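You operate a simulated robot arm through the tools that you are given. There is no shell and no other tool. Be economical: measure what you need, move in short steps, check, and stop when the job is done.

You are at the controls of a simulated robot arm. One attempt, no reset.

JOB
Close the vent, then turn the air on, set 6 bar and put the stop on HOLD.

It is judged by the outcome, as a careful person would: the job done as asked, and still so three seconds after it is handed in. It fails if anything else is knocked over, pushed out of place, dropped, spilled or broken.

ROBOT AND FRAMES
A 7-joint arm with a fingered hand on a trunk, on a base that drives. Base frame: it is fixed to the floor where the robot stands at the start and does not move with it; the origin is under the middle of the robot, x ahead of it, y to its left, z up; the surface under the hand at the start is at about z = 0.86. Lengths are in m, angles in degrees, forces in N, time in s.
Its first joint turns from -166.0 to 166.0 degrees. Places, roughly: big black knob [0.6, 0.2, 1.2]; blue wing knob [0.7, 0, 1.2]; green stop lever [-0.7, -0.5, 0.8]; grey drain knob [0.5, 0.3, 1]; purple test lever [0.4, 0.7, 0.9]; stop rod [-1, -0.3, 1]; white push lever [-0.6, -0.7, 0.8]; white vent knob [0.6, 0.1, 1.2]. Payload 4.7 kg.
The tool frame sits at the grasp point between the pads (the TCP): z along the fingers, y along the line on which they close. The tips reach 0.036 m beyond it. The gripper opens to 0.12 m. The gripper's body begins 0.042 m behind the TCP. The gripper is a hand of 5 fingers: y runs from the thumb to the fingers, the wrist lies at [-0.018, -0.122, -0.21] in the tool frame, and closing takes about 1.5 s.
Orientation is that of the tool frame in the base frame, as [roll, pitch, yaw] about the fixed x, y, z axes, in that order (R = Rz(yaw) Ry(pitch) Rx(roll)). With the fingers straight down and the wrist toward the robot, the tool's x, y and z point along [0, 1, 0], [1, 0, 0] and [0, 0, -1] of the base frame.

CONTROLS
- The arm moves only by the tool nudge_tool. Its argument "increments" is a list of rows, each an object of numbers (a shift or turn left out is 0, a gripper value left out holds the last): "tx", "ty", "tz": the shift along the base's x, y, z in m; "wx", "wy", "wz": the turn, a rotation vector about the base's x, y, z in rad. In form: [{"tx": .., "ty": .., "tz": .., "wx": .., "wy": .., "wz": ..}, ...]. A call has 1 to 10 rows; each row shifts and turns the commanded pose from where the row before left it. "fingers" is the finger opening in m, from 0 to 0.12, set as the call begins (left out, the last holds). Rows are played at 5 a second. More than 0.05 m and 8.6 degrees between two rows, or a gripper value outside its range, and nothing of the call is played. A pose out of reach is approached as far as the arm can. The call stops where the force on the tool passes 40 N (or 10 N more than at its start, if that is more) or the arm is blocked; 0.2 s more then pass. Each finger travels about 0.045 m/s and halts on what it meets, pressing with about 31 N; the grip force reading is that of the motor and also rises with nothing between the fingers. The clock runs only during rows and for 0.2 s after the last one: add rows that do not move to give the fingers time. It gives the time, the measured TCP pose, the force on the tool (base axes), the opening and the grip force at its end, in the units of the frame above (readings bear some noise), with the torque about the TCP (base axes, N m) and any sound that the robot's microphone picked up, and new pictures: "show" is both (left out), scene, wrist or none.
- Cameras (640 x 400 px; columns grow to the right, rows downward): "scene" is now at [-0.2702, 0.0107, 1.227]; the picture's right is [-0.77, -0.63, 0.00], its down [-0.29, 0.36, -0.89] and it looks along [0.56, -0.69, -0.46] (base axes); focal length 214 px, centre (320, 200). "wrist" rides on the gripper at [0.073, -0.091, -0.143] in the tool frame; the picture's right is [-0.80, 0.28, -0.53], its down [-0.53, -0.73, 0.42] and it looks along [-0.27, 0.62, 0.74] (tool axes); focal length 234 px, centre (320, 200). There is no depth. A picture from a camera that has moved, and an enlarged one, comes with that camera's place and axes in the base frame and with its lens.
- roll_base(legs): drives the robot by 1 to 6 legs, each [ahead, turn to the left] in m and degrees, along the robot's own axes; the way and the turn of a leg run together, so that a leg with both is an arc; at most 1.5 m and 180 degrees a leg. The arm and the cameras ride along, it lands a little off, and it stops where it bumps. It gives what a move gives, and a new picture of the scene camera.
- move_fingers(index, middle, ring, little, thumb_bend, thumb_turn): sets how far each is bent, from 0 (flat) to 100 (curled in); at 30 the hand is open as for a grip, at 70 the pads meet at the TCP. One left out holds its place. A second passes; each finger stops where it meets its share of the squeeze, and holds until it gets a number again. A gripper value or a shape takes the hand back. It gives what a move gives, with no picture; readings hold the bend of each and the force on index, middle, ring, little, thumb and palm. thumb_turn goes from beside the hand (0) to across from the fingers (100), as for a grip.
- set_grasp(shape): the hand has 5 fingers and takes this shape, open, in about a second: jaw (thumb against the fingers, like two jaws); tri (thumb and two fingers); tip (a fingertip pinch); poke (one finger out to press); point (the index stretched); flat (the hand flat); cup (the hand cupped); fist (a fist). The gripper value then closes the fingers along that shape, each until it touches; the sizes above hold for jaw. It gives what a move gives, with no picture.
- pan_tilt(pan, tilt): turns the head with the scene camera to pan (to the left, within 143 degrees either way) and tilt (down, from -29 to 69), counted from straight ahead of the robot. It gives what a move gives, and a new picture of the scene camera.
- close_up(camera, box): a new picture of the part [left, top, right, bottom] of that camera's present view, enlarged. No time passes.
- close_job(): hands the job in; it is judged then, once.

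Work in short steps. Places have to be worked out from the pictures, the camera data and where the tool is seen: move nearer, look again, correct. Check each grasp and each placing, and mend what went wrong. You have 120 turns and 260 pictures in all, those below and enlarged ones among them. Open the gripper and draw the arm clear of the work before you hand the job in, unless the task says otherwise.

The tools are called after "Call:" by a JSON object that holds its "api" and its "payload". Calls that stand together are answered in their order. nudge_tool: Moves the arm, as the interface text tells. Its arguments: {"type":"object","properties":{"increments":{"type":"array","items":{"type":"object","properties":{"tx":{"type":"number"},"ty":{"type":"number"},"tz":{"type":"number"},"wx":{"type":"number"},"wy":{"type":"number"},"wz":{"type":"number"}}}},"fingers":{"type":"number"},"show":{"type":"string","enum":["both","scene","wrist","none"]}},"required":["increments"]} The other tools are called the same way: set_grasp (shape) gives the hand a shape; move_fingers (index, middle, ring, little, thumb_bend, thumb_turn) moves the fingers one by one; roll_base (legs) drives the base; pan_tilt (pan, tilt) turns the head that bears the scene camera; close_up (camera, box) takes an enlarged picture of a part of a camera's view; close_job () hands the job in.

At the start:

```text
time: 0.0
tcp_pos: [0.6099, -0.3413, 1.0012]
tool_rot: [-179.9, 0.0, 90.1]
wrist_force: [-0.7, 0.0, 0.2]
wrist_torque: [0.0, -0.01, 0.03]
grip_width: 0.1198
gripper_force: 0.0
shape: jaw
bend: [30.0, 30.0, 30.0, 30.0, 30.0, 98.0]
finger forces: [0.1, 0.1, 0.0, 0.1, 0.1, 0.0]
robot x, y, heading: [0.0034, -0.0001, 0.0]
head pan, tilt: [-50.7, 27.6]
```

scene: 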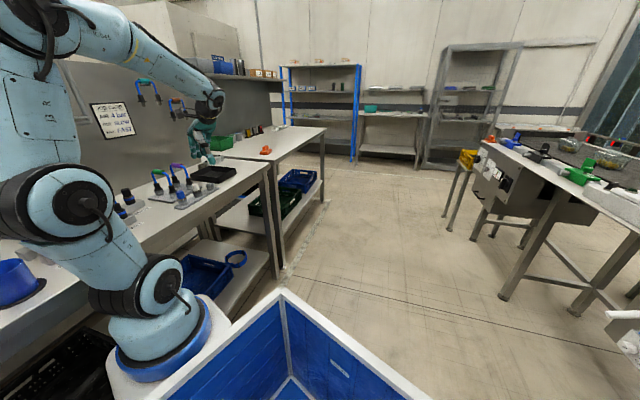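
wrist: 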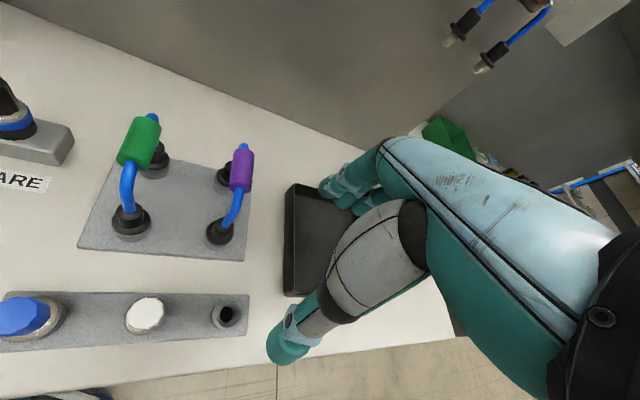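

The scene camera looks off to the right; I need to see the panel ahead first.

Call:
{"api": "pan_tilt", "payload": {"pan": 0, "tilt": 10}}

Call:
{"api": "pan_tilt", "payload": {"pan": 0, "tilt": 40}}

Call:
{"api": "pan_tilt", "payload": {"pan": 50, "tilt": 25}}

Call:
{"api": "pan_tilt", "payload": {"pan": -140, "tilt": 25}}

```text
time: 1.2
tcp_pos: [0.6094, -0.3408, 0.9997]
tool_rot: [-180.0, -0.1, 90.0]
wrist_force: [-0.3, -0.5, -0.3]
wrist_torque: [-0.03, 0.0, 0.06]
grip_width: 0.1197
gripper_force: 0.2
shape: jaw
bend: [30.0, 30.0, 30.0, 30.0, 30.0, 98.0]
finger forces: [0.0, 0.0, 0.0, 0.0, 0.1, 0.1]
robot x, y, heading: [0.005, -0.0012, 0.2]
head pan, tilt: [0.0, 10.0]
camera scene: at [-0.2351, 0.0813, 1.2555], right [0.0, -1.0, 0.0], down [-0.17, 0.0, -0.98], along [0.98, 0.0, -0.17], focal length 214 px, centre (320, 200)
```

scene: 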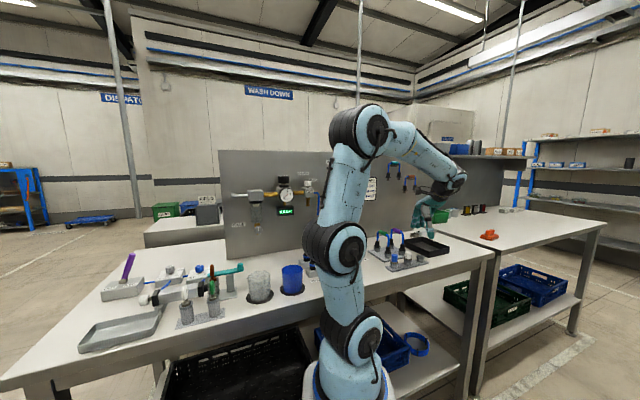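

```text
time: 2.1
tcp_pos: [0.6104, -0.342, 0.9992]
tool_rot: [-180.0, 0.0, 89.9]
wrist_force: [0.0, -0.1, -0.3]
wrist_torque: [-0.02, 0.01, 0.0]
grip_width: 0.1197
gripper_force: 0.0
shape: jaw
bend: [30.0, 30.0, 30.0, 30.0, 30.0, 98.0]
finger forces: [0.0, 0.2, 0.0, 0.0, 0.0, 0.0]
robot x, y, heading: [0.0027, -0.002, 0.1]
head pan, tilt: [0.0, 40.0]
camera scene: at [-0.243, 0.0814, 1.2079], right [0.0, -1.0, 0.0], down [-0.64, 0.0, -0.77], along [0.77, 0.0, -0.64], focal length 214 px, centre (320, 200)
```

scene: 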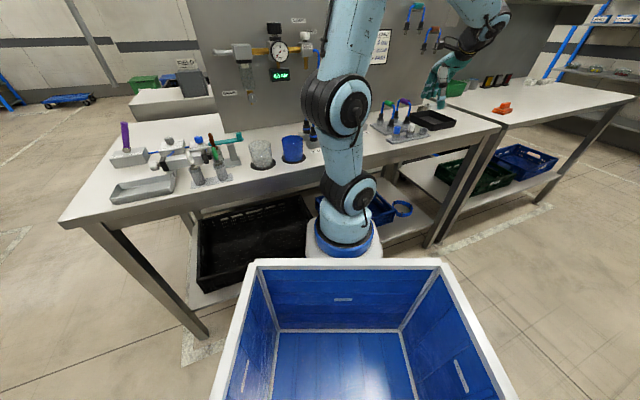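

```text
time: 3.3
tcp_pos: [0.6093, -0.3411, 0.9997]
tool_rot: [-180.0, 0.0, 90.1]
wrist_force: [0.2, -0.5, 0.4]
wrist_torque: [0.03, -0.02, -0.02]
grip_width: 0.1196
gripper_force: 0.0
shape: jaw
bend: [30.0, 30.0, 30.0, 30.0, 30.0, 98.0]
finger forces: [0.1, 0.1, 0.1, 0.1, 0.0, 0.0]
robot x, y, heading: [-0.0023, -0.0026, -0.0]
head pan, tilt: [50.0, 25.0]
camera scene: at [-0.2688, 0.1519, 1.2312], right [0.77, -0.64, 0.0], down [-0.27, -0.32, -0.91], along [0.58, 0.69, -0.42], focal length 214 px, centre (320, 200)
```

scene: 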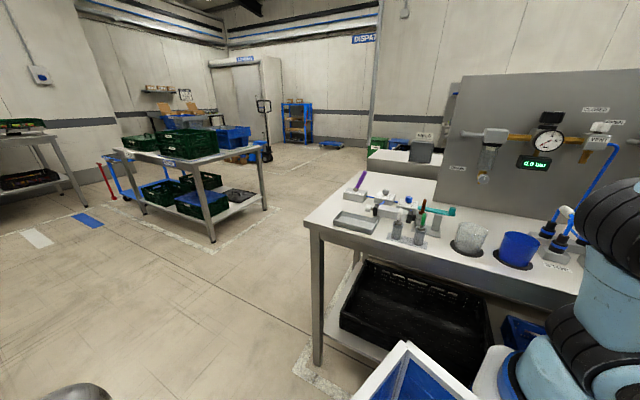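

```text
time: 6.1
tcp_pos: [0.6092, -0.3416, 1.0002]
tool_rot: [-180.0, 0.1, 90.0]
wrist_force: [0.7, 1.3, -0.8]
wrist_torque: [0.0, 0.0, -0.01]
grip_width: 0.1196
gripper_force: 0.0
shape: jaw
bend: [30.0, 30.0, 30.0, 30.0, 30.0, 98.0]
finger forces: [0.0, 0.0, 0.0, 0.0, 0.0, 0.0]
robot x, y, heading: [-0.0004, 0.0006, 0.0]
head pan, tilt: [-140.0, 25.0]
camera scene: at [-0.3986, 0.0221, 1.2312], right [-0.64, 0.77, 0.0], down [0.32, 0.27, -0.91], along [-0.69, -0.58, -0.42], focal length 214 px, centre (320, 200)
```

scene: 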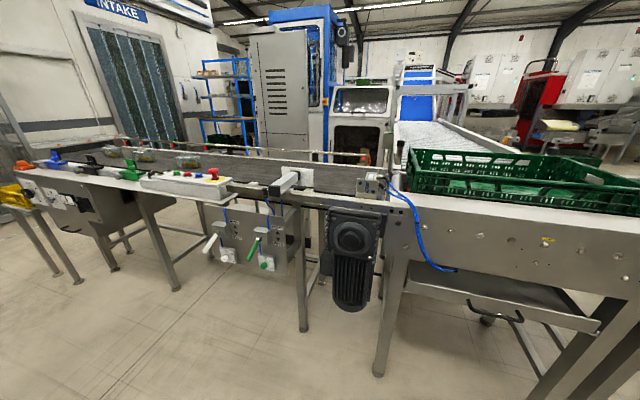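

Behind is the conveyor with the stop rod, white push lever and green lever. I'll zoom on those, then on the air panel.

Call:
{"api": "close_up", "payload": {"camera": "scene", "box": [180, 160, 320, 280]}}

Call:
{"api": "close_up", "payload": {"camera": "scene", "box": [260, 150, 390, 220]}}

Call:
{"api": "pan_tilt", "payload": {"pan": 10, "tilt": 15}}

Call:
{"api": "close_up", "payload": {"camera": "scene", "box": [260, 140, 400, 260]}}

Call:
{"api": "pan_tilt", "payload": {"pan": 40, "tilt": 15}}

Call:
{"api": "close_up", "payload": {"camera": "scene", "box": [380, 90, 580, 220]}}

```text
3.33 times, centred on (250, 220) of scene
camera zoom: at [-0.3986, 0.0221, 1.2312], right [-0.64, 0.77, 0.0], down [0.32, 0.27, -0.91], along [-0.69, -0.58, -0.42], focal length 715 px, centre (553, 133)
```

zoom: 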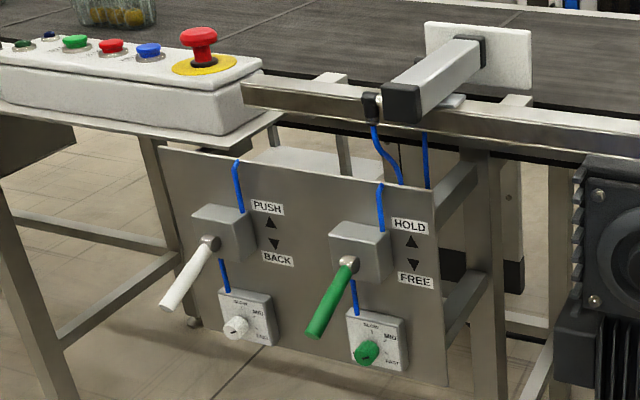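

```text
4.92 times, centred on (325, 185) of scene
camera zoom: at [-0.3986, 0.0221, 1.2312], right [-0.64, 0.77, 0.0], down [0.32, 0.27, -0.91], along [-0.69, -0.58, -0.42], focal length 1056 px, centre (295, 274)
```

zoom: 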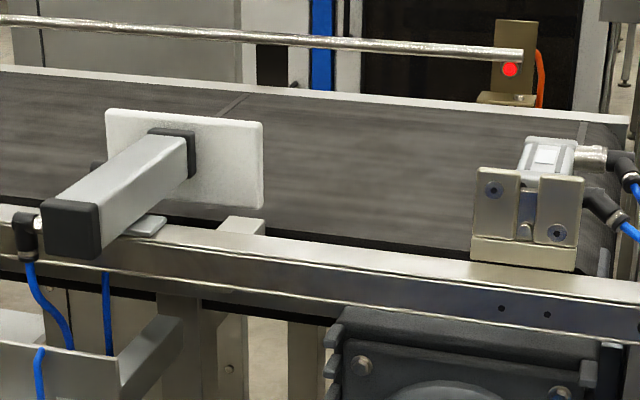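

```text
time: 8.5
tcp_pos: [0.6099, -0.3413, 0.9993]
tool_rot: [180.0, 0.1, 90.0]
wrist_force: [-0.2, -0.5, 0.4]
wrist_torque: [0.04, 0.03, 0.0]
grip_width: 0.1197
gripper_force: 0.1
shape: jaw
bend: [30.0, 30.0, 30.0, 30.0, 30.0, 98.0]
finger forces: [0.1, 0.0, 0.0, 0.0, 0.0, 0.0]
robot x, y, heading: [0.0012, -0.0011, 0.2]
head pan, tilt: [10.0, 15.0]
camera scene: at [-0.2361, 0.0975, 1.2474], right [0.17, -0.98, 0.0], down [-0.26, -0.04, -0.97], along [0.95, 0.17, -0.26], focal length 214 px, centre (320, 200)
```

scene: 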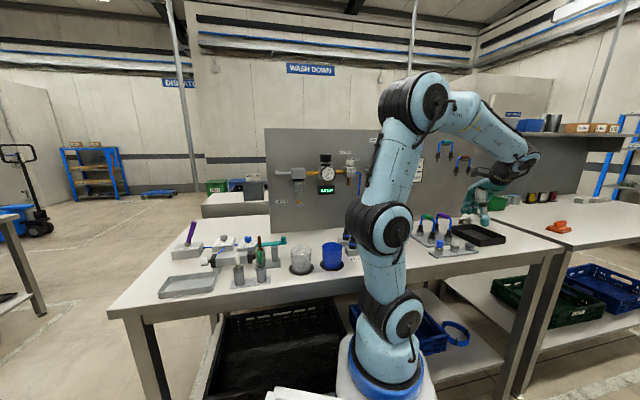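

```text
3.33 times, centred on (330, 200) of scene
camera zoom: at [-0.2361, 0.0975, 1.2474], right [0.17, -0.98, 0.0], down [-0.26, -0.04, -0.97], along [0.95, 0.17, -0.26], focal length 715 px, centre (287, 200)
```

zoom: 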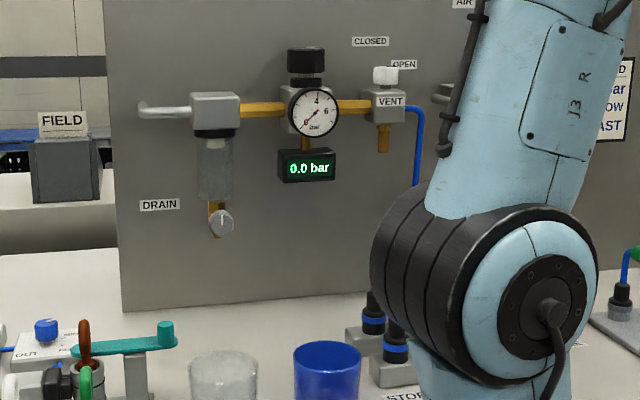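

```text
time: 9.4
tcp_pos: [0.6092, -0.3403, 0.9999]
tool_rot: [-180.0, 0.0, 90.0]
wrist_force: [-0.9, 0.1, 0.5]
wrist_torque: [-0.03, 0.01, -0.01]
grip_width: 0.1196
gripper_force: 0.1
shape: jaw
bend: [30.0, 30.0, 30.0, 30.0, 30.0, 98.0]
finger forces: [0.1, 0.0, 0.0, 0.0, 0.0, 0.0]
robot x, y, heading: [-0.0008, -0.0027, -0.0]
head pan, tilt: [40.0, 15.0]
camera scene: at [-0.2565, 0.1413, 1.2474], right [0.64, -0.77, 0.0], down [-0.2, -0.17, -0.97], along [0.74, 0.62, -0.26], focal length 214 px, centre (320, 200)
```

scene: 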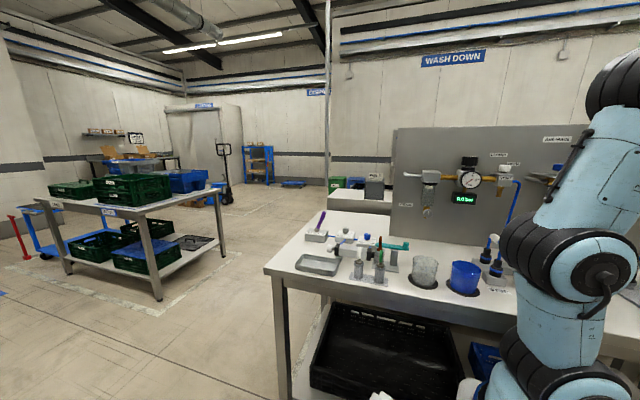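

```text
3.08 times, centred on (480, 155) of scene
camera zoom: at [-0.2565, 0.1413, 1.2474], right [0.64, -0.77, 0.0], down [-0.2, -0.17, -0.97], along [0.74, 0.62, -0.26], focal length 660 px, centre (-172, 338)
```

zoom: 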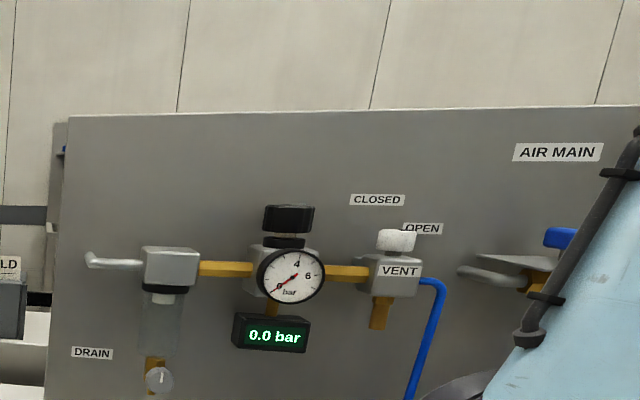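

The vent, regulator and readout are visible, but the arm hides the air main valve. I'll raise the hand and swing it left for a view from the wrist camera.

Call:
{"api": "nudge_tool", "payload": {"increments": [{"tz": 0.05}, {"tz": 0.05, "tx": -0.01}, {"tz": 0.05, "tx": -0.02}, {"tz": 0.05, "tx": -0.03}, {"tz": 0.05, "tx": -0.03}, {"tz": 0.05, "tx": -0.03}, {"tz": 0.04, "ty": 0.02}, {"ty": 0.045}, {"ty": 0.045}, {"ty": 0.045}]}}

```text
refused: row 2 steps farther than a row can; nothing moved
```

Call:
{"api": "nudge_tool", "payload": {"increments": [{"tz": 0.05}, {"tz": 0.045, "tx": -0.01}, {"tz": 0.045, "tx": -0.02}, {"tz": 0.04, "tx": -0.03}, {"tz": 0.04, "tx": -0.03}, {"tz": 0.04, "tx": -0.03}, {"tz": 0.04, "ty": 0.02}, {"ty": 0.045}, {"ty": 0.045}, {"ty": 0.045}]}}

```text
time: 11.6
tcp_pos: [0.4911, -0.1862, 1.2991]
tool_rot: [180.0, -0.2, 89.9]
wrist_force: [0.9, -1.3, -1.3]
wrist_torque: [0.07, 0.02, 0.03]
grip_width: 0.1193
gripper_force: 0.1
shape: jaw
bend: [30.0, 30.0, 30.0, 30.0, 30.0, 98.0]
finger forces: [0.1, 0.1, 0.1, 0.0, 0.0, 0.0]
robot x, y, heading: [0.0011, -0.003, -0.2]
head pan, tilt: [40.0, 15.0]
camera scene: at [-0.2563, 0.1412, 1.2475], right [0.64, -0.77, 0.0], down [-0.2, -0.17, -0.97], along [0.74, 0.62, -0.26], focal length 214 px, centre (320, 200)
camera wrist: at [0.4, -0.1144, 1.4426], right [0.28, -0.8, 0.52], down [-0.73, -0.53, -0.42], along [0.62, -0.27, -0.74], focal length 234 px, centre (320, 200)
```

scene: 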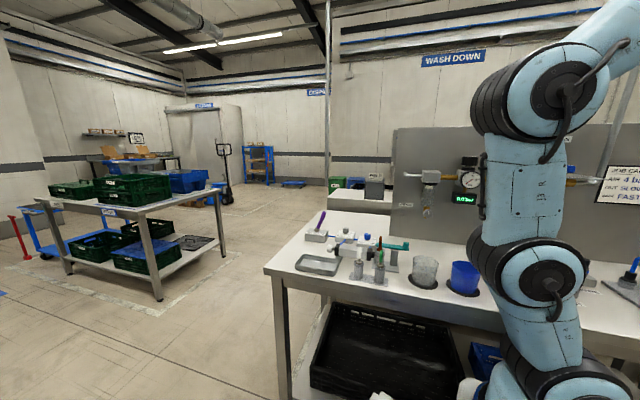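
wrist: 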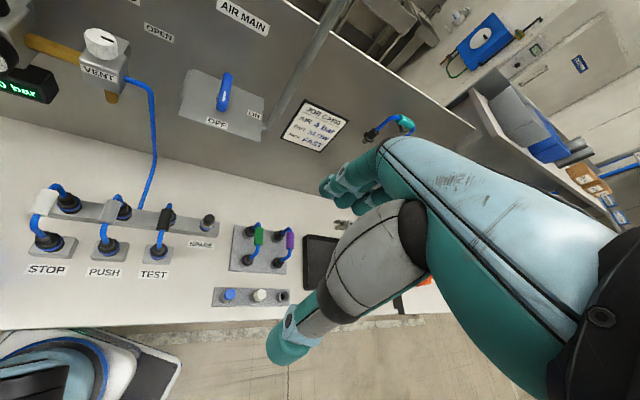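

Call:
{"api": "close_up", "payload": {"camera": "wrist", "box": [0, 0, 200, 125]}}

Call:
{"api": "close_up", "payload": {"camera": "wrist", "box": [160, 40, 360, 165]}}

Call:
{"api": "close_up", "payload": {"camera": "wrist", "box": [10, 160, 330, 320]}}

Call:
{"api": "close_up", "payload": {"camera": "scene", "box": [560, 140, 640, 220]}}

```text
3.20 times, centred on (100, 62) of wrist
camera zoom: at [0.4, -0.1144, 1.4426], right [0.28, -0.8, 0.52], down [-0.73, -0.53, -0.42], along [0.62, -0.27, -0.74], focal length 749 px, centre (1024, 640)
```

zoom: 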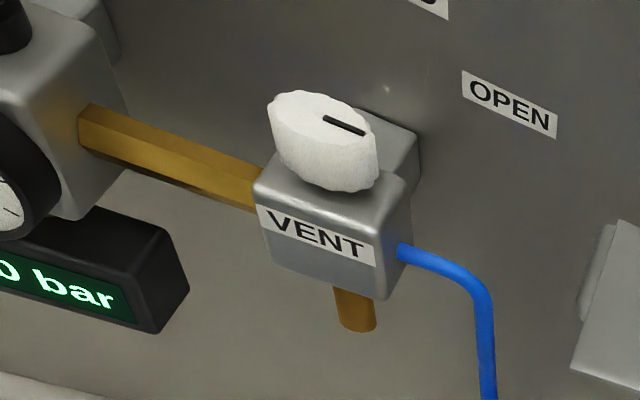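

```text
3.20 times, centred on (260, 102) of wrist
camera zoom: at [0.4, -0.1144, 1.4426], right [0.28, -0.8, 0.52], down [-0.73, -0.53, -0.42], along [0.62, -0.27, -0.74], focal length 749 px, centre (512, 512)
```

zoom: 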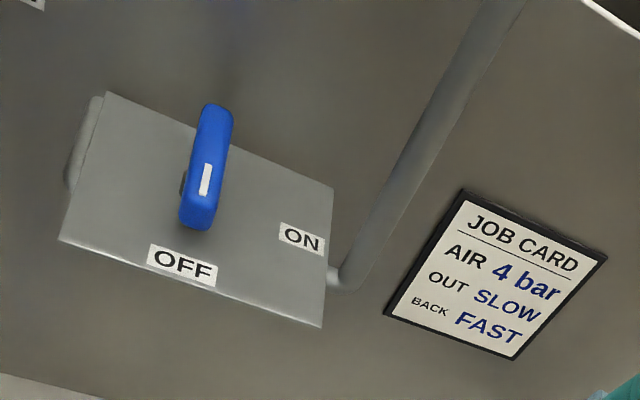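

```text
2.00 times, centred on (170, 240) of wrist
camera zoom: at [0.4, -0.1144, 1.4426], right [0.28, -0.8, 0.52], down [-0.73, -0.53, -0.42], along [0.62, -0.27, -0.74], focal length 468 px, centre (620, 120)
```

zoom: 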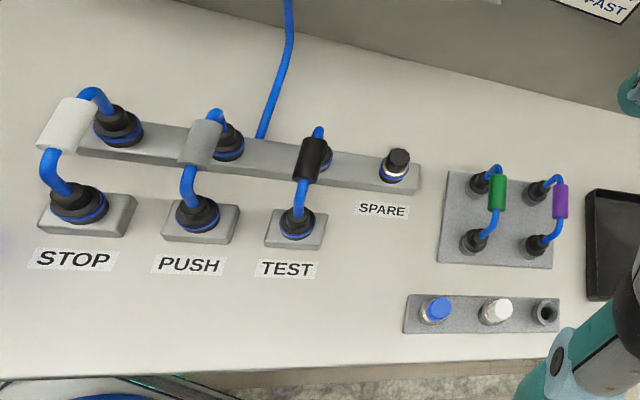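

```text
5.00 times, centred on (600, 180) of scene
camera zoom: at [-0.2563, 0.1412, 1.2475], right [0.64, -0.77, 0.0], down [-0.2, -0.17, -0.97], along [0.74, 0.62, -0.26], focal length 1072 px, centre (-1080, 300)
```

zoom: 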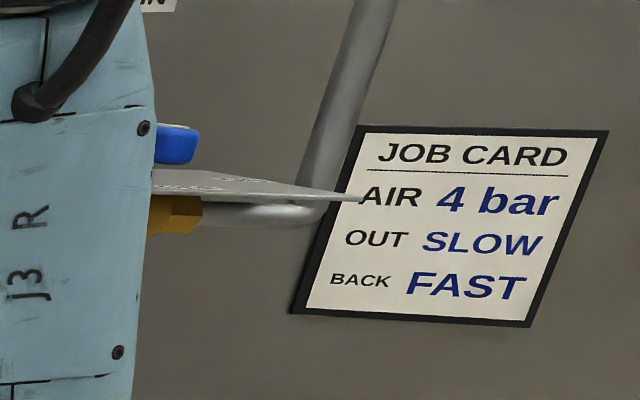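

The air main wing sits around (0.67, -0.01) with its marker at OFF, and ON is 90° counter-clockwise from above. The vent pointer is at OPEN. I'll move left over the vent to measure it.

Call:
{"api": "nudge_tool", "payload": {"increments": [{"tz": 0.045, "tx": -0.02}, {"ty": 0.05}, {"ty": 0.05}, {"ty": 0.05}, {"ty": 0.05}, {"ty": 0.05}, {"ty": 0.05}]}}

Call:
{"api": "close_up", "payload": {"camera": "wrist", "box": [120, 0, 440, 200]}}

```text
time: 13.4
tcp_pos: [0.4951, 0.004, 1.3452]
tool_rot: [179.9, 0.0, 63.6]
wrist_force: [0.5, -0.3, 0.4]
wrist_torque: [0.04, 0.0, -0.02]
grip_width: 0.1199
gripper_force: 0.0
shape: jaw
bend: [30.0, 30.0, 30.0, 30.0, 30.0, 97.0]
finger forces: [0.0, 0.0, 0.1, 0.0, 0.1, 0.0]
robot x, y, heading: [0.0014, -0.0015, -0.1]
head pan, tilt: [40.0, 15.0]
stopped in row 7: the arm was blocked; the commanded pose is now the measured one
camera scene: at [-0.2566, 0.1413, 1.2474], right [0.64, -0.77, 0.0], down [-0.2, -0.17, -0.97], along [0.74, 0.62, -0.26], focal length 214 px, centre (320, 200)
camera wrist: at [0.4457, 0.1106, 1.4885], right [-0.11, -0.84, 0.53], down [-0.89, -0.15, -0.43], along [0.44, -0.51, -0.74], focal length 234 px, centre (320, 200)
```

scene: 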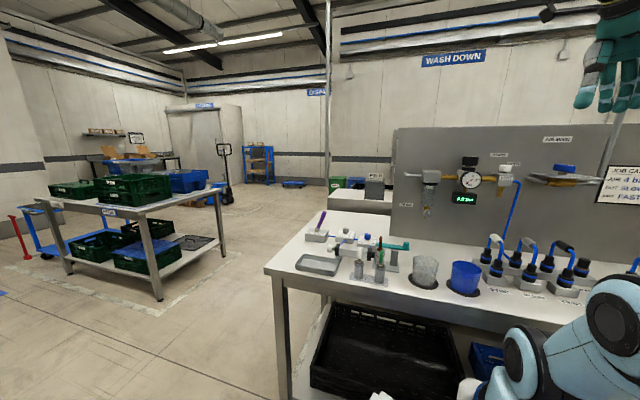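
wrist: 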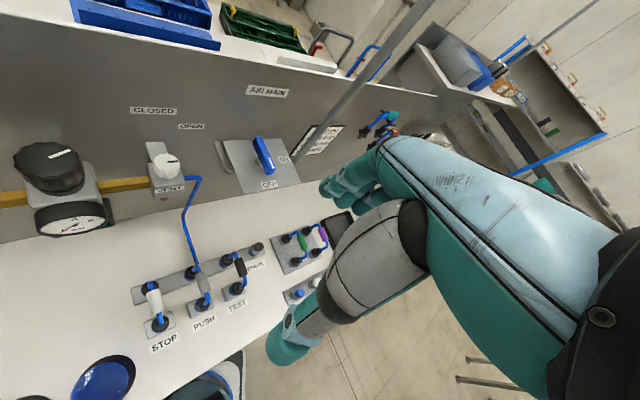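

```text
2.00 times, centred on (280, 100) of wrist
camera zoom: at [0.4457, 0.1106, 1.4885], right [-0.11, -0.84, 0.53], down [-0.89, -0.15, -0.43], along [0.44, -0.51, -0.74], focal length 468 px, centre (400, 400)
```

zoom: 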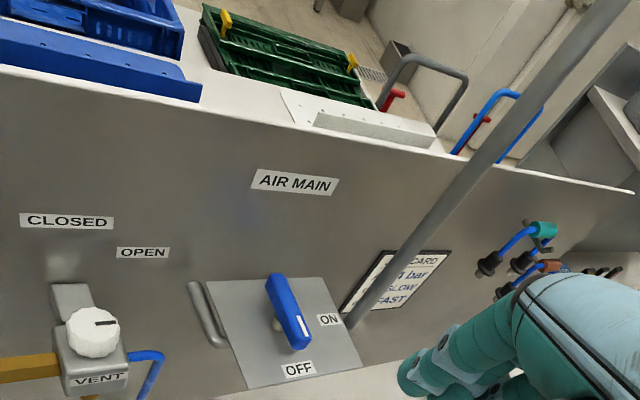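

The move was cut short and the tool turned to 64° yaw; I'll look at the arm's posture.

Call:
{"api": "pan_tilt", "payload": {"pan": 0, "tilt": 15}}

Call:
{"api": "close_up", "payload": {"camera": "scene", "box": [200, 120, 440, 270]}}

```text
time: 14.5
tcp_pos: [0.4953, 0.0053, 1.3439]
tool_rot: [179.9, 0.0, 63.7]
wrist_force: [0.5, -0.2, 0.0]
wrist_torque: [0.01, -0.01, -0.03]
grip_width: 0.1197
gripper_force: 0.1
shape: jaw
bend: [30.0, 30.0, 30.0, 30.0, 30.0, 97.0]
finger forces: [0.0, 0.0, 0.0, 0.0, 0.1, 0.0]
robot x, y, heading: [-0.0031, -0.0003, 0.0]
head pan, tilt: [0.0, 15.0]
camera scene: at [-0.2348, 0.0815, 1.2474], right [0.0, -1.0, 0.0], down [-0.26, 0.0, -0.97], along [0.97, 0.0, -0.26], focal length 214 px, centre (320, 200)
```

scene: 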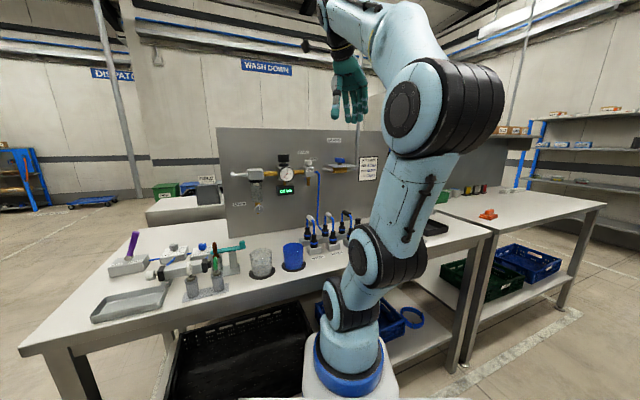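

```text
2.67 times, centred on (320, 195) of scene
camera zoom: at [-0.2348, 0.0815, 1.2474], right [0.0, -1.0, 0.0], down [-0.26, 0.0, -0.97], along [0.97, 0.0, -0.26], focal length 572 px, centre (320, 213)
```

zoom: 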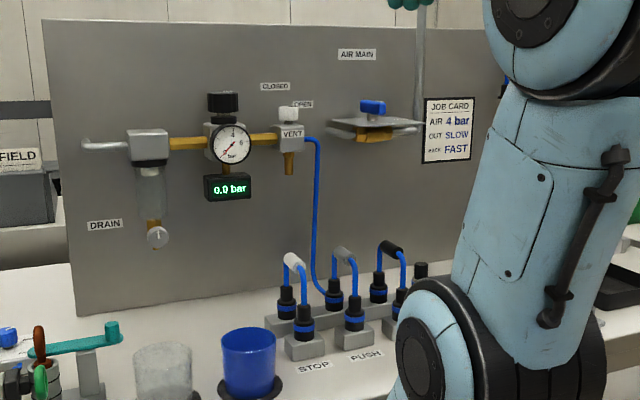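

Now everything is in clear view. Estimates: vent knob (0.637, 0.129, 1.17), wing (0.695, -0.002, 1.177), black knob (0.605, 0.221, 1.19), panel x≈0.75. Zooming for pointer marks.

Call:
{"api": "close_up", "payload": {"camera": "scene", "box": [290, 145, 330, 170]}}

Call:
{"api": "close_up", "payload": {"camera": "wrist", "box": [110, 90, 222, 210]}}

Call:
{"api": "close_up", "payload": {"camera": "wrist", "box": [0, 120, 128, 250]}}

Call:
{"api": "close_up", "payload": {"camera": "scene", "box": [262, 150, 310, 200]}}

```text
16.00 times, centred on (310, 158) of scene
camera zoom: at [-0.2348, 0.0815, 1.2474], right [0.0, -1.0, 0.0], down [-0.26, 0.0, -0.97], along [0.97, 0.0, -0.26], focal length 3432 px, centre (480, 880)
```

zoom: 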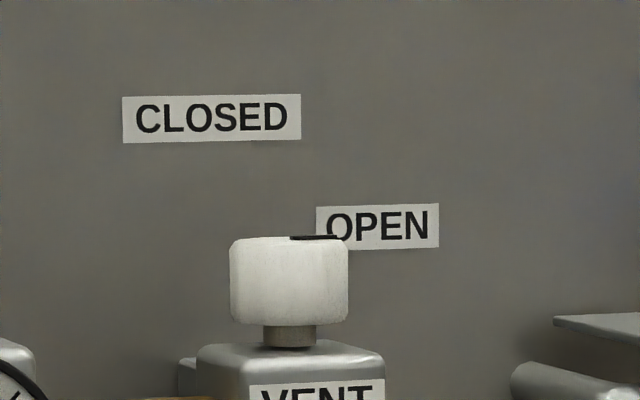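

```text
3.33 times, centred on (166, 150) of wrist
camera zoom: at [0.4457, 0.1108, 1.4884], right [-0.11, -0.84, 0.53], down [-0.89, -0.15, -0.43], along [0.44, -0.51, -0.74], focal length 781 px, centre (833, 367)
```

zoom: 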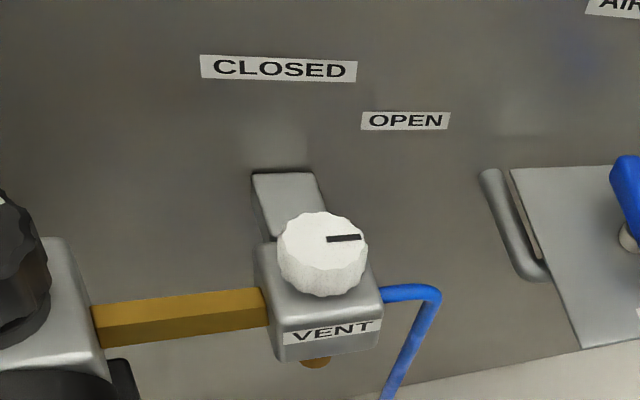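

```text
3.08 times, centred on (64, 185) of wrist
camera zoom: at [0.4457, 0.1108, 1.4884], right [-0.11, -0.84, 0.53], down [-0.89, -0.15, -0.43], along [0.44, -0.51, -0.74], focal length 720 px, centre (1108, 246)
```

zoom: 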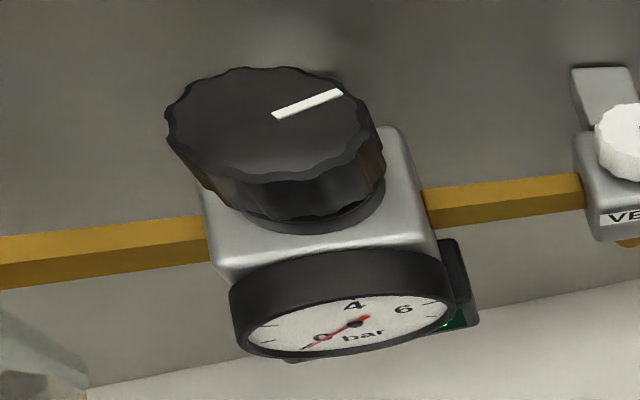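

```text
8.00 times, centred on (286, 175) of scene
camera zoom: at [-0.2348, 0.0815, 1.2474], right [0.0, -1.0, 0.0], down [-0.26, 0.0, -0.97], along [0.97, 0.0, -0.26], focal length 1716 px, centre (592, 400)
```

zoom: 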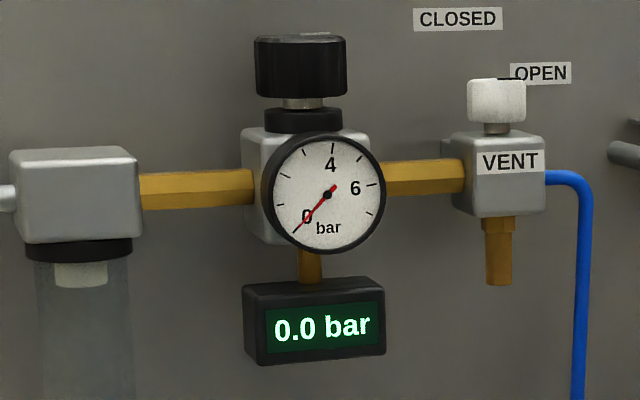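

The vent pointer faces right (OPEN) and CLOSED is reached by turning counter-clockwise. I'll try the fingertip pinch and test rotation where the hand is now.

Call:
{"api": "set_grasp", "payload": {"shape": "tip"}}

Call:
{"api": "nudge_tool", "payload": {"increments": [{"ty": 0.03, "wz": -0.1}, {"ty": 0.04, "wz": -0.1}, {"ty": 0.04}, {"tx": 0.02}]}}

```text
time: 15.4
tcp_pos: [0.4947, 0.006, 1.3441]
tool_rot: [179.9, 0.1, 63.7]
wrist_force: [-0.2, 0.6, 0.0]
wrist_torque: [0.0, 0.01, -0.01]
grip_width: 0.1199
gripper_force: 0.0
shape: tip
bend: [30.0, 98.0, 99.0, 99.0, 30.0, 97.0]
finger forces: [0.1, 0.0, 0.1, 0.0, 0.0, 0.0]
robot x, y, heading: [-0.0, 0.0004, -0.0]
head pan, tilt: [0.0, 15.0]
```

```text
time: 16.4
tcp_pos: [0.515, 0.115, 1.3451]
tool_rot: [179.9, -0.1, 52.1]
wrist_force: [-0.3, 0.1, 0.0]
wrist_torque: [0.04, -0.05, 0.01]
grip_width: 0.1198
gripper_force: 0.0
shape: tip
bend: [30.0, 98.0, 99.0, 99.0, 30.0, 98.0]
finger forces: [0.1, 0.0, 0.0, 0.0, 0.0, 0.1]
robot x, y, heading: [0.0019, 0.0004, -0.2]
head pan, tilt: [0.0, 15.0]
camera scene: at [-0.2349, 0.0813, 1.2474], right [0.0, -1.0, 0.0], down [-0.26, 0.0, -0.97], along [0.97, 0.0, -0.26], focal length 214 px, centre (320, 200)
camera wrist: at [0.4866, 0.2289, 1.4882], right [-0.27, -0.81, 0.53], down [-0.9, 0.03, -0.43], along [0.33, -0.59, -0.74], focal length 234 px, centre (320, 200)
```

scene: 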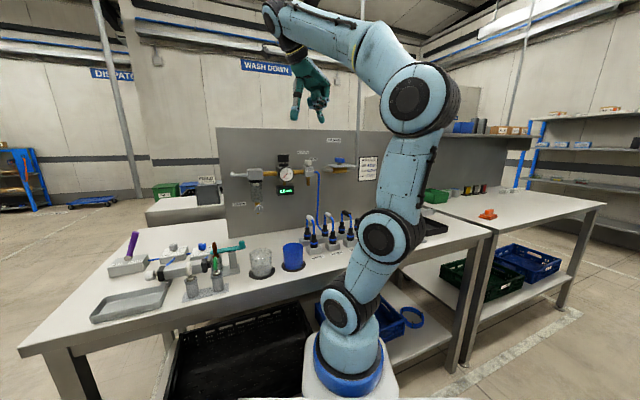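
wrist: 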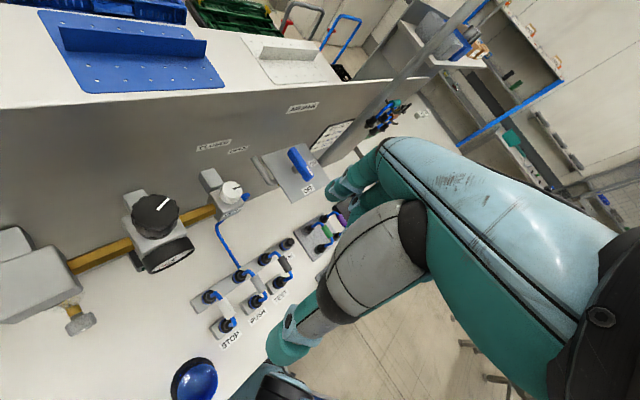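

The arm tracks well now. I'll move over the vent knob at safe height and test a turn range of about +85°.

Call:
{"api": "nudge_tool", "payload": {"increments": [{"tx": 0.045, "ty": 0.005}, {"tx": 0.045, "ty": 0.005}, {"tx": 0.036, "ty": 0.0045}], "show": "none"}}

Call:
{"api": "nudge_tool", "payload": {"increments": [{"wz": 0.149}, {"wz": 0.149}, {"wz": 0.149}, {"wz": 0.149}, {"wz": 0.149}, {"wz": 0.149}, {"wz": 0.149}, {"wz": 0.149}, {"wz": 0.149}, {"wz": 0.149}]}}

```text
time: 17.2
tcp_pos: [0.6397, 0.1313, 1.346]
tool_rot: [179.8, -0.1, 52.1]
wrist_force: [-0.8, -0.2, 0.2]
wrist_torque: [0.04, -0.04, 0.01]
grip_width: 0.12
gripper_force: 0.0
shape: tip
bend: [30.0, 98.0, 99.0, 99.0, 30.0, 98.0]
finger forces: [0.0, 0.0, 0.1, 0.0, 0.0, 0.1]
robot x, y, heading: [0.0014, -0.0002, -0.3]
head pan, tilt: [0.0, 15.0]
```

```text
time: 19.4
tcp_pos: [0.64, 0.1305, 1.3455]
tool_rot: [179.7, 0.0, 137.7]
wrist_force: [0.3, 0.4, 0.1]
wrist_torque: [-0.02, -0.04, 0.01]
grip_width: 0.1202
gripper_force: 0.0
shape: tip
bend: [30.0, 98.0, 99.0, 99.0, 30.0, 98.0]
finger forces: [0.0, 0.0, 0.0, 0.0, 0.0, 0.0]
robot x, y, heading: [-0.002, 0.0003, -0.1]
head pan, tilt: [0.0, 15.0]
camera scene: at [-0.2349, 0.0814, 1.2474], right [0.0, -1.0, 0.0], down [-0.26, 0.0, -0.97], along [0.97, 0.0, -0.26], focal length 214 px, centre (320, 200)
camera wrist: at [0.5256, 0.1107, 1.4886], right [0.78, -0.34, 0.53], down [-0.1, -0.9, -0.43], along [0.62, 0.28, -0.74], focal length 234 px, centre (320, 200)
```

scene: 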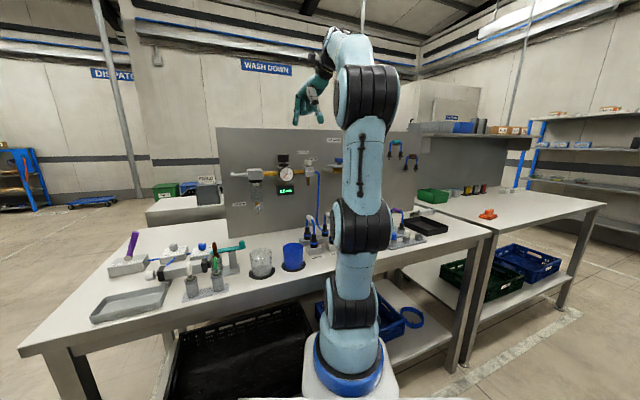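
wrist: 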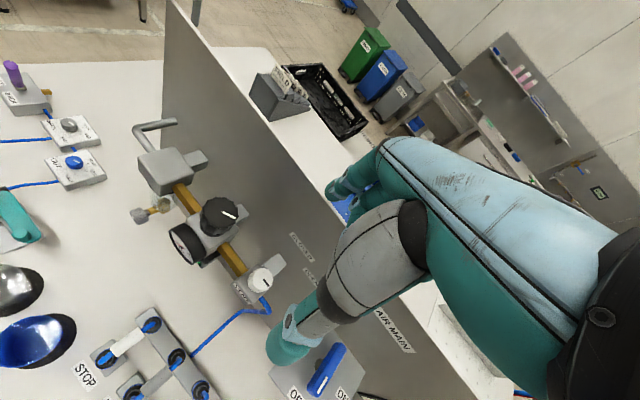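

The range works. Now turn back to about 46° yaw, narrow the fingers to 0.07 and come down in steps.

Call:
{"api": "nudge_tool", "payload": {"increments": [{"wz": -0.149}, {"wz": -0.149}, {"wz": -0.149}, {"wz": -0.149}, {"wz": -0.149}, {"wz": -0.149}, {"wz": -0.149}, {"wz": -0.149}, {"wz": -0.149}, {"wz": -0.149}], "fingers": 0.075, "show": "none"}}

Call:
{"api": "nudge_tool", "payload": {"increments": [{"wz": -0.1}, {"tz": -0.05}, {"tz": -0.05}, {}]}}

Call:
{"api": "close_up", "payload": {"camera": "scene", "box": [260, 100, 380, 180]}}

```text
time: 21.6
tcp_pos: [0.6411, 0.1289, 1.3454]
tool_rot: [179.8, -0.1, 52.1]
wrist_force: [-0.6, -0.2, -0.3]
wrist_torque: [0.02, 0.0, -0.01]
grip_width: 0.0754
gripper_force: 0.0
shape: tip
bend: [29.0, 98.0, 99.0, 99.0, 64.0, 100.0]
finger forces: [0.0, 0.0, 0.0, 0.0, 0.1, 0.1]
robot x, y, heading: [-0.0026, -0.0014, 0.0]
head pan, tilt: [0.0, 15.0]
```

```text
time: 22.6
tcp_pos: [0.6408, 0.1306, 1.2421]
tool_rot: [179.9, -0.1, 46.5]
wrist_force: [-0.2, -0.2, 0.8]
wrist_torque: [0.0, 0.01, 0.03]
grip_width: 0.0754
gripper_force: 0.1
shape: tip
bend: [29.0, 98.0, 99.0, 99.0, 64.0, 100.0]
finger forces: [0.0, 0.0, 0.1, 0.0, 0.0, 0.0]
robot x, y, heading: [-0.0015, 0.0031, 0.3]
head pan, tilt: [0.0, 15.0]
camera scene: at [-0.2348, 0.0814, 1.2474], right [0.0, -1.0, 0.0], down [-0.26, 0.0, -0.97], along [0.97, 0.0, -0.26], focal length 214 px, centre (320, 200)
camera wrist: at [0.6247, 0.2469, 1.3866], right [-0.35, -0.77, 0.53], down [-0.9, 0.12, -0.43], along [0.27, -0.62, -0.74], focal length 234 px, centre (320, 200)
```

scene: 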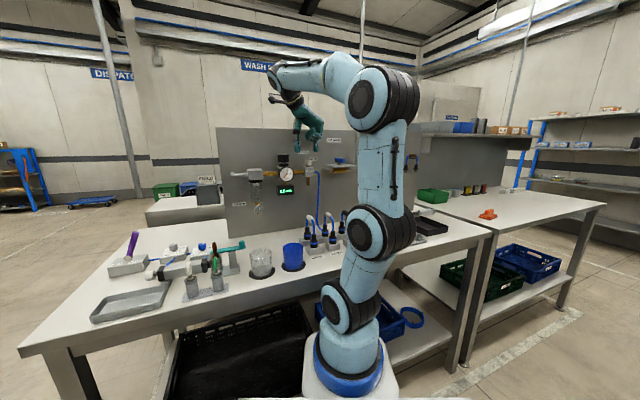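
wrist: 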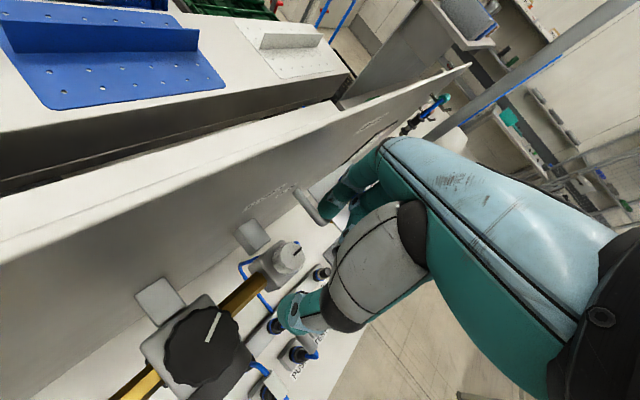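

```text
5.00 times, centred on (320, 140) of scene
camera zoom: at [-0.2348, 0.0814, 1.2474], right [0.0, -1.0, 0.0], down [-0.26, 0.0, -0.97], along [0.97, 0.0, -0.26], focal length 1072 px, centre (320, 500)
```

zoom: 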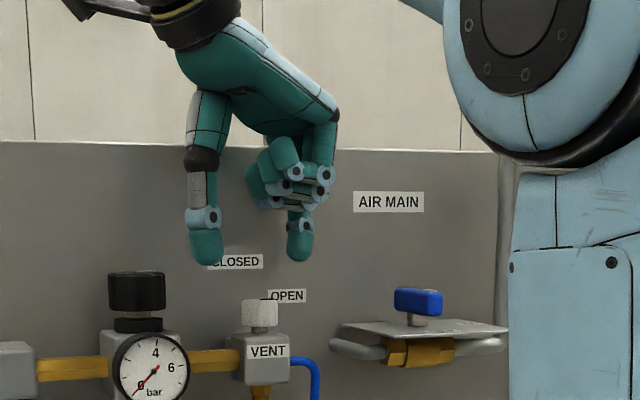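

The tips straddle the knob in plan. I'll go down 0.046 so the fingertips are alongside the knob, then check before closing.

Call:
{"api": "nudge_tool", "payload": {"increments": [{"tz": -0.025}, {"tz": -0.021}, {}], "show": "wrist"}}

Call:
{"api": "close_up", "payload": {"camera": "scene", "box": [280, 130, 340, 180]}}

```text
time: 23.4
tcp_pos: [0.6413, 0.1305, 1.1982]
tool_rot: [179.9, 0.0, 46.3]
wrist_force: [0.1, -0.1, -0.4]
wrist_torque: [0.03, 0.01, -0.01]
grip_width: 0.0755
gripper_force: 0.1
shape: tip
bend: [29.0, 98.0, 99.0, 99.0, 64.0, 100.0]
finger forces: [0.1, 0.1, 0.0, 0.0, 0.1, 0.0]
robot x, y, heading: [0.0032, -0.0003, 0.1]
head pan, tilt: [0.0, 15.0]
camera wrist: at [0.6247, 0.2466, 1.3416], right [-0.35, -0.77, 0.53], down [-0.9, 0.12, -0.43], along [0.27, -0.62, -0.74], focal length 234 px, centre (320, 200)
```

wrist: 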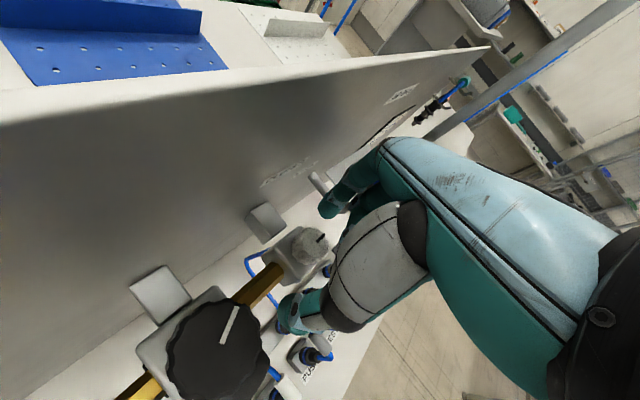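

```text
8.00 times, centred on (310, 155) of scene
camera zoom: at [-0.2348, 0.0814, 1.2474], right [0.0, -1.0, 0.0], down [-0.26, 0.0, -0.97], along [0.97, 0.0, -0.26], focal length 1716 px, centre (400, 560)
```

zoom: 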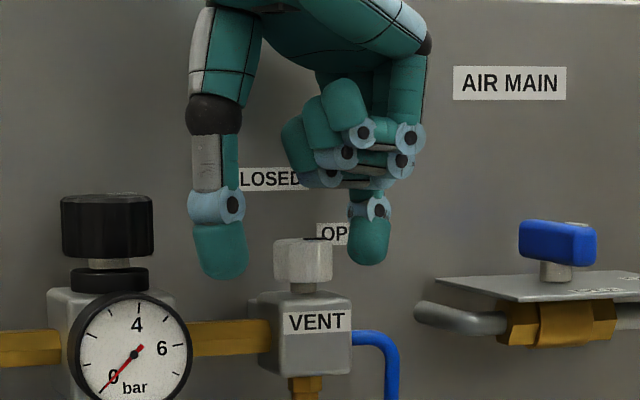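

Tips are at about z 1.164 on either side of the knob (top 1.18). Lower 4 mm and close.

Call:
{"api": "nudge_tool", "payload": {"increments": [{"tz": -0.004}], "show": "none"}}

Call:
{"api": "nudge_tool", "payload": {"increments": [{}, {}, {}, {}, {}, {}, {}, {}], "fingers": 0.0, "show": "none"}}

Call:
{"api": "close_up", "payload": {"camera": "scene", "box": [280, 130, 340, 180]}}

```text
time: 23.8
tcp_pos: [0.6418, 0.1314, 1.1944]
tool_rot: [179.9, 0.0, 46.6]
wrist_force: [0.2, 1.5, -0.1]
wrist_torque: [0.0, -0.01, 0.01]
grip_width: 0.0753
gripper_force: 0.1
shape: tip
bend: [29.0, 98.0, 99.0, 99.0, 64.0, 100.0]
finger forces: [0.0, 0.1, 0.0, 0.1, 0.1, 0.0]
robot x, y, heading: [0.0015, 0.004, 0.1]
head pan, tilt: [0.0, 15.0]
```

```text
time: 25.6
tcp_pos: [0.6411, 0.131, 1.1954]
tool_rot: [180.0, 0.0, 46.4]
wrist_force: [-1.7, -1.8, -4.4]
wrist_torque: [-0.06, 0.01, 0.0]
grip_width: 0.0245
gripper_force: 31.5
shape: tip
bend: [73.0, 100.0, 100.0, 100.0, 74.0, 100.0]
finger forces: [26.9, 0.0, 0.0, 0.0, 27.5, 0.0]
robot x, y, heading: [-0.0005, -0.0002, 0.3]
head pan, tilt: [0.0, 15.0]
```

```text
8.00 times, centred on (310, 155) of scene
camera zoom: at [-0.2348, 0.0814, 1.2474], right [0.0, -1.0, 0.0], down [-0.26, 0.0, -0.97], along [0.97, 0.0, -0.26], focal length 1716 px, centre (400, 560)
```

zoom: 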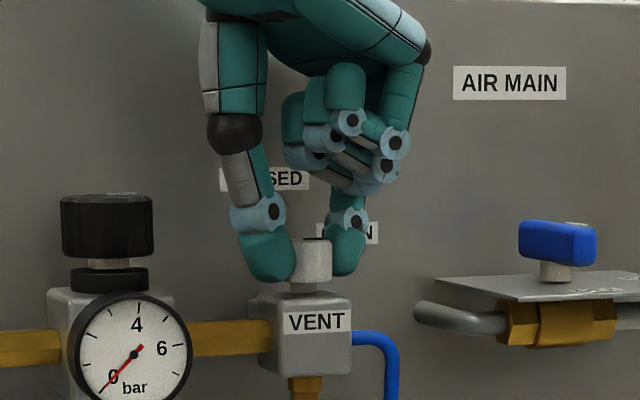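

The knob is gripped at 27 N. Turn counter-clockwise in steps, watching torque.

Call:
{"api": "nudge_tool", "payload": {"increments": [{"wz": 0.12}, {"wz": 0.12}, {"wz": 0.12}], "show": "none"}}

Call:
{"api": "close_up", "payload": {"camera": "scene", "box": [280, 130, 340, 180]}}

Call:
{"api": "close_up", "payload": {"camera": "wrist", "box": [240, 180, 360, 300]}}

```text
time: 26.4
tcp_pos: [0.6413, 0.1284, 1.1951]
tool_rot: [179.9, -0.1, 67.2]
wrist_force: [-2.5, -4.5, -4.9]
wrist_torque: [-0.12, 0.1, -0.07]
grip_width: 0.0246
gripper_force: 30.9
shape: tip
bend: [73.0, 100.0, 100.0, 100.0, 74.0, 100.0]
finger forces: [27.8, 0.1, 0.0, 0.0, 28.8, 0.0]
robot x, y, heading: [-0.0018, -0.0022, -0.4]
head pan, tilt: [0.0, 15.0]
```

```text
8.00 times, centred on (310, 155) of scene
camera zoom: at [-0.2348, 0.0813, 1.2474], right [0.0, -1.0, 0.0], down [-0.26, 0.0, -0.97], along [0.97, 0.0, -0.26], focal length 1716 px, centre (400, 560)
```

zoom: 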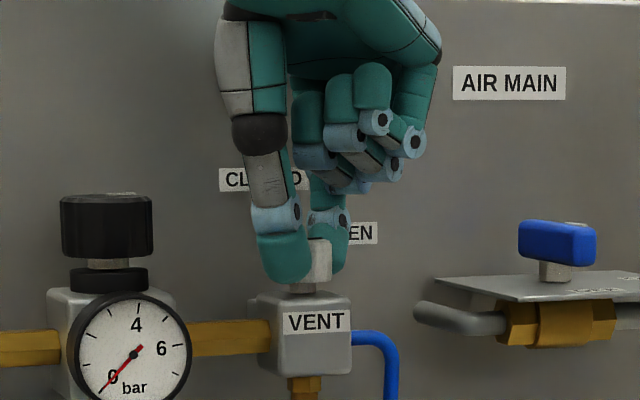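

```text
3.33 times, centred on (300, 240) of wrist
camera zoom: at [0.5855, 0.2322, 1.3382], right [-0.06, -0.85, 0.53], down [-0.88, -0.21, -0.43], along [0.47, -0.49, -0.74], focal length 781 px, centre (387, 67)
```

zoom: 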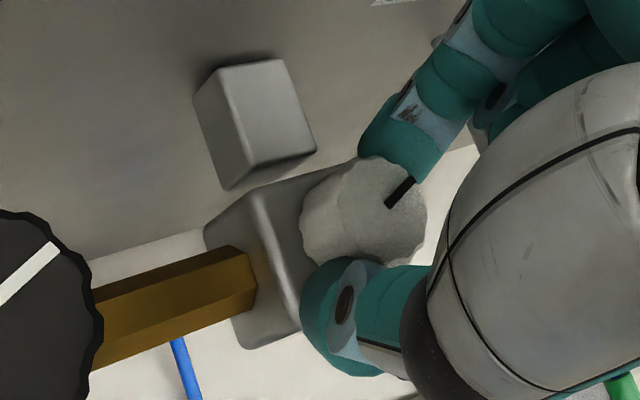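

The knob turns with the hand. Continue about 60° more.

Call:
{"api": "nudge_tool", "payload": {"increments": [{"wz": 0.12}, {"wz": 0.12}, {"wz": 0.12}, {"wz": 0.12}, {"wz": 0.12}, {"wz": 0.12}, {"wz": 0.12}, {"wz": 0.12}], "show": "none"}}

Call:
{"api": "close_up", "payload": {"camera": "wrist", "box": [240, 180, 360, 300]}}

```text
time: 28.2
tcp_pos: [0.6416, 0.1283, 1.1938]
tool_rot: [179.8, 0.0, 122.3]
wrist_force: [6.5, -11.8, -4.4]
wrist_torque: [-0.2, -0.21, -0.14]
grip_width: 0.0234
gripper_force: 31.2
shape: tip
bend: [73.0, 100.0, 100.0, 100.0, 73.0, 100.0]
finger forces: [27.6, 0.0, 0.1, 0.0, 30.3, 0.0]
robot x, y, heading: [0.0025, 0.0002, -0.2]
head pan, tilt: [0.0, 15.0]
```

```text
3.33 times, centred on (300, 240) of wrist
camera zoom: at [0.5258, 0.1414, 1.338], right [0.66, -0.53, 0.53], down [-0.34, -0.84, -0.43], along [0.67, 0.11, -0.74], focal length 781 px, centre (387, 67)
```

zoom: 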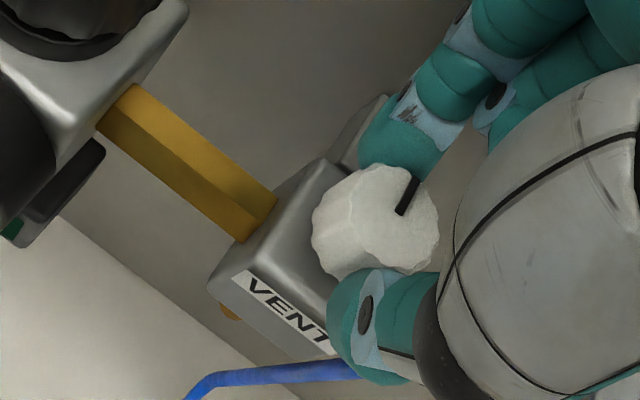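

Call:
{"api": "nudge_tool", "payload": {"increments": [{"wz": 0.1}, {"wz": 0.1}, {"wz": 0.1}], "show": "wrist"}}

Call:
{"api": "close_up", "payload": {"camera": "wrist", "box": [240, 180, 360, 300]}}

Call:
{"api": "close_up", "payload": {"camera": "scene", "box": [280, 130, 340, 180]}}

```text
time: 29.0
tcp_pos: [0.6423, 0.1265, 1.1942]
tool_rot: [179.9, -0.1, 139.4]
wrist_force: [11.8, -19.6, -3.7]
wrist_torque: [-0.52, -0.3, -0.45]
grip_width: 0.0235
gripper_force: 31.3
shape: tip
bend: [73.0, 100.0, 100.0, 100.0, 73.0, 100.0]
finger forces: [24.7, 0.0, 0.1, 0.0, 31.7, 0.0]
robot x, y, heading: [-0.0001, 0.0, 0.0]
head pan, tilt: [0.0, 15.0]
camera wrist: at [0.5277, 0.1054, 1.3385], right [0.79, -0.31, 0.53], down [-0.07, -0.9, -0.43], along [0.61, 0.3, -0.74], focal length 234 px, centre (320, 200)
```

wrist: 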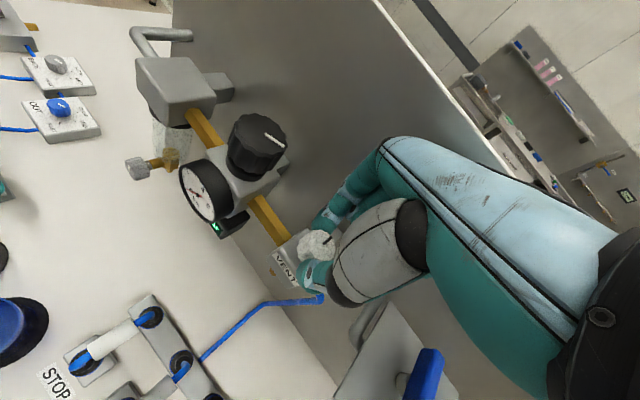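

```text
3.33 times, centred on (300, 240) of wrist
camera zoom: at [0.5277, 0.1054, 1.3385], right [0.79, -0.31, 0.53], down [-0.07, -0.9, -0.43], along [0.61, 0.3, -0.74], focal length 781 px, centre (387, 67)
```

zoom: 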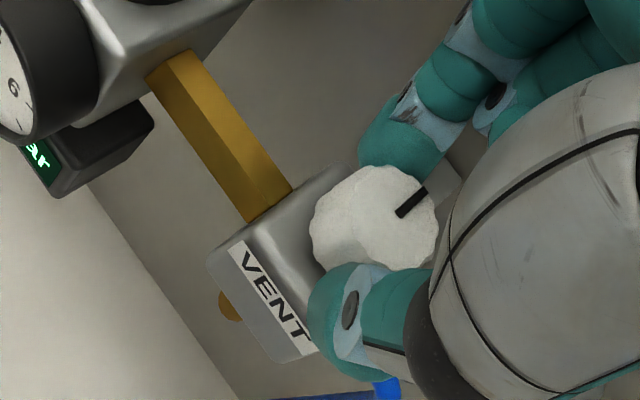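

```text
8.00 times, centred on (310, 155) of scene
camera zoom: at [-0.2341, 0.0805, 1.2476], right [0.0, -1.0, 0.0], down [-0.26, 0.0, -0.97], along [0.97, 0.0, -0.26], focal length 1716 px, centre (400, 560)
```

zoom: 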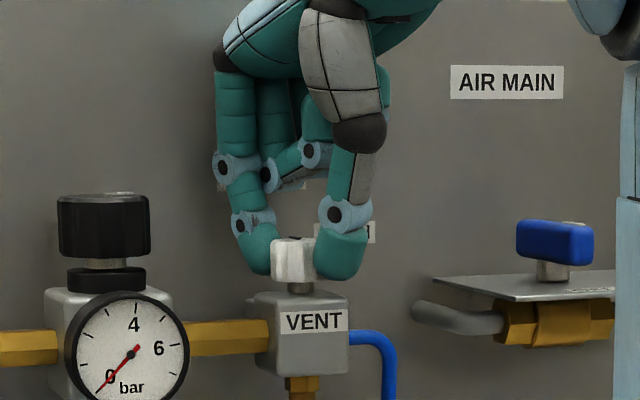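

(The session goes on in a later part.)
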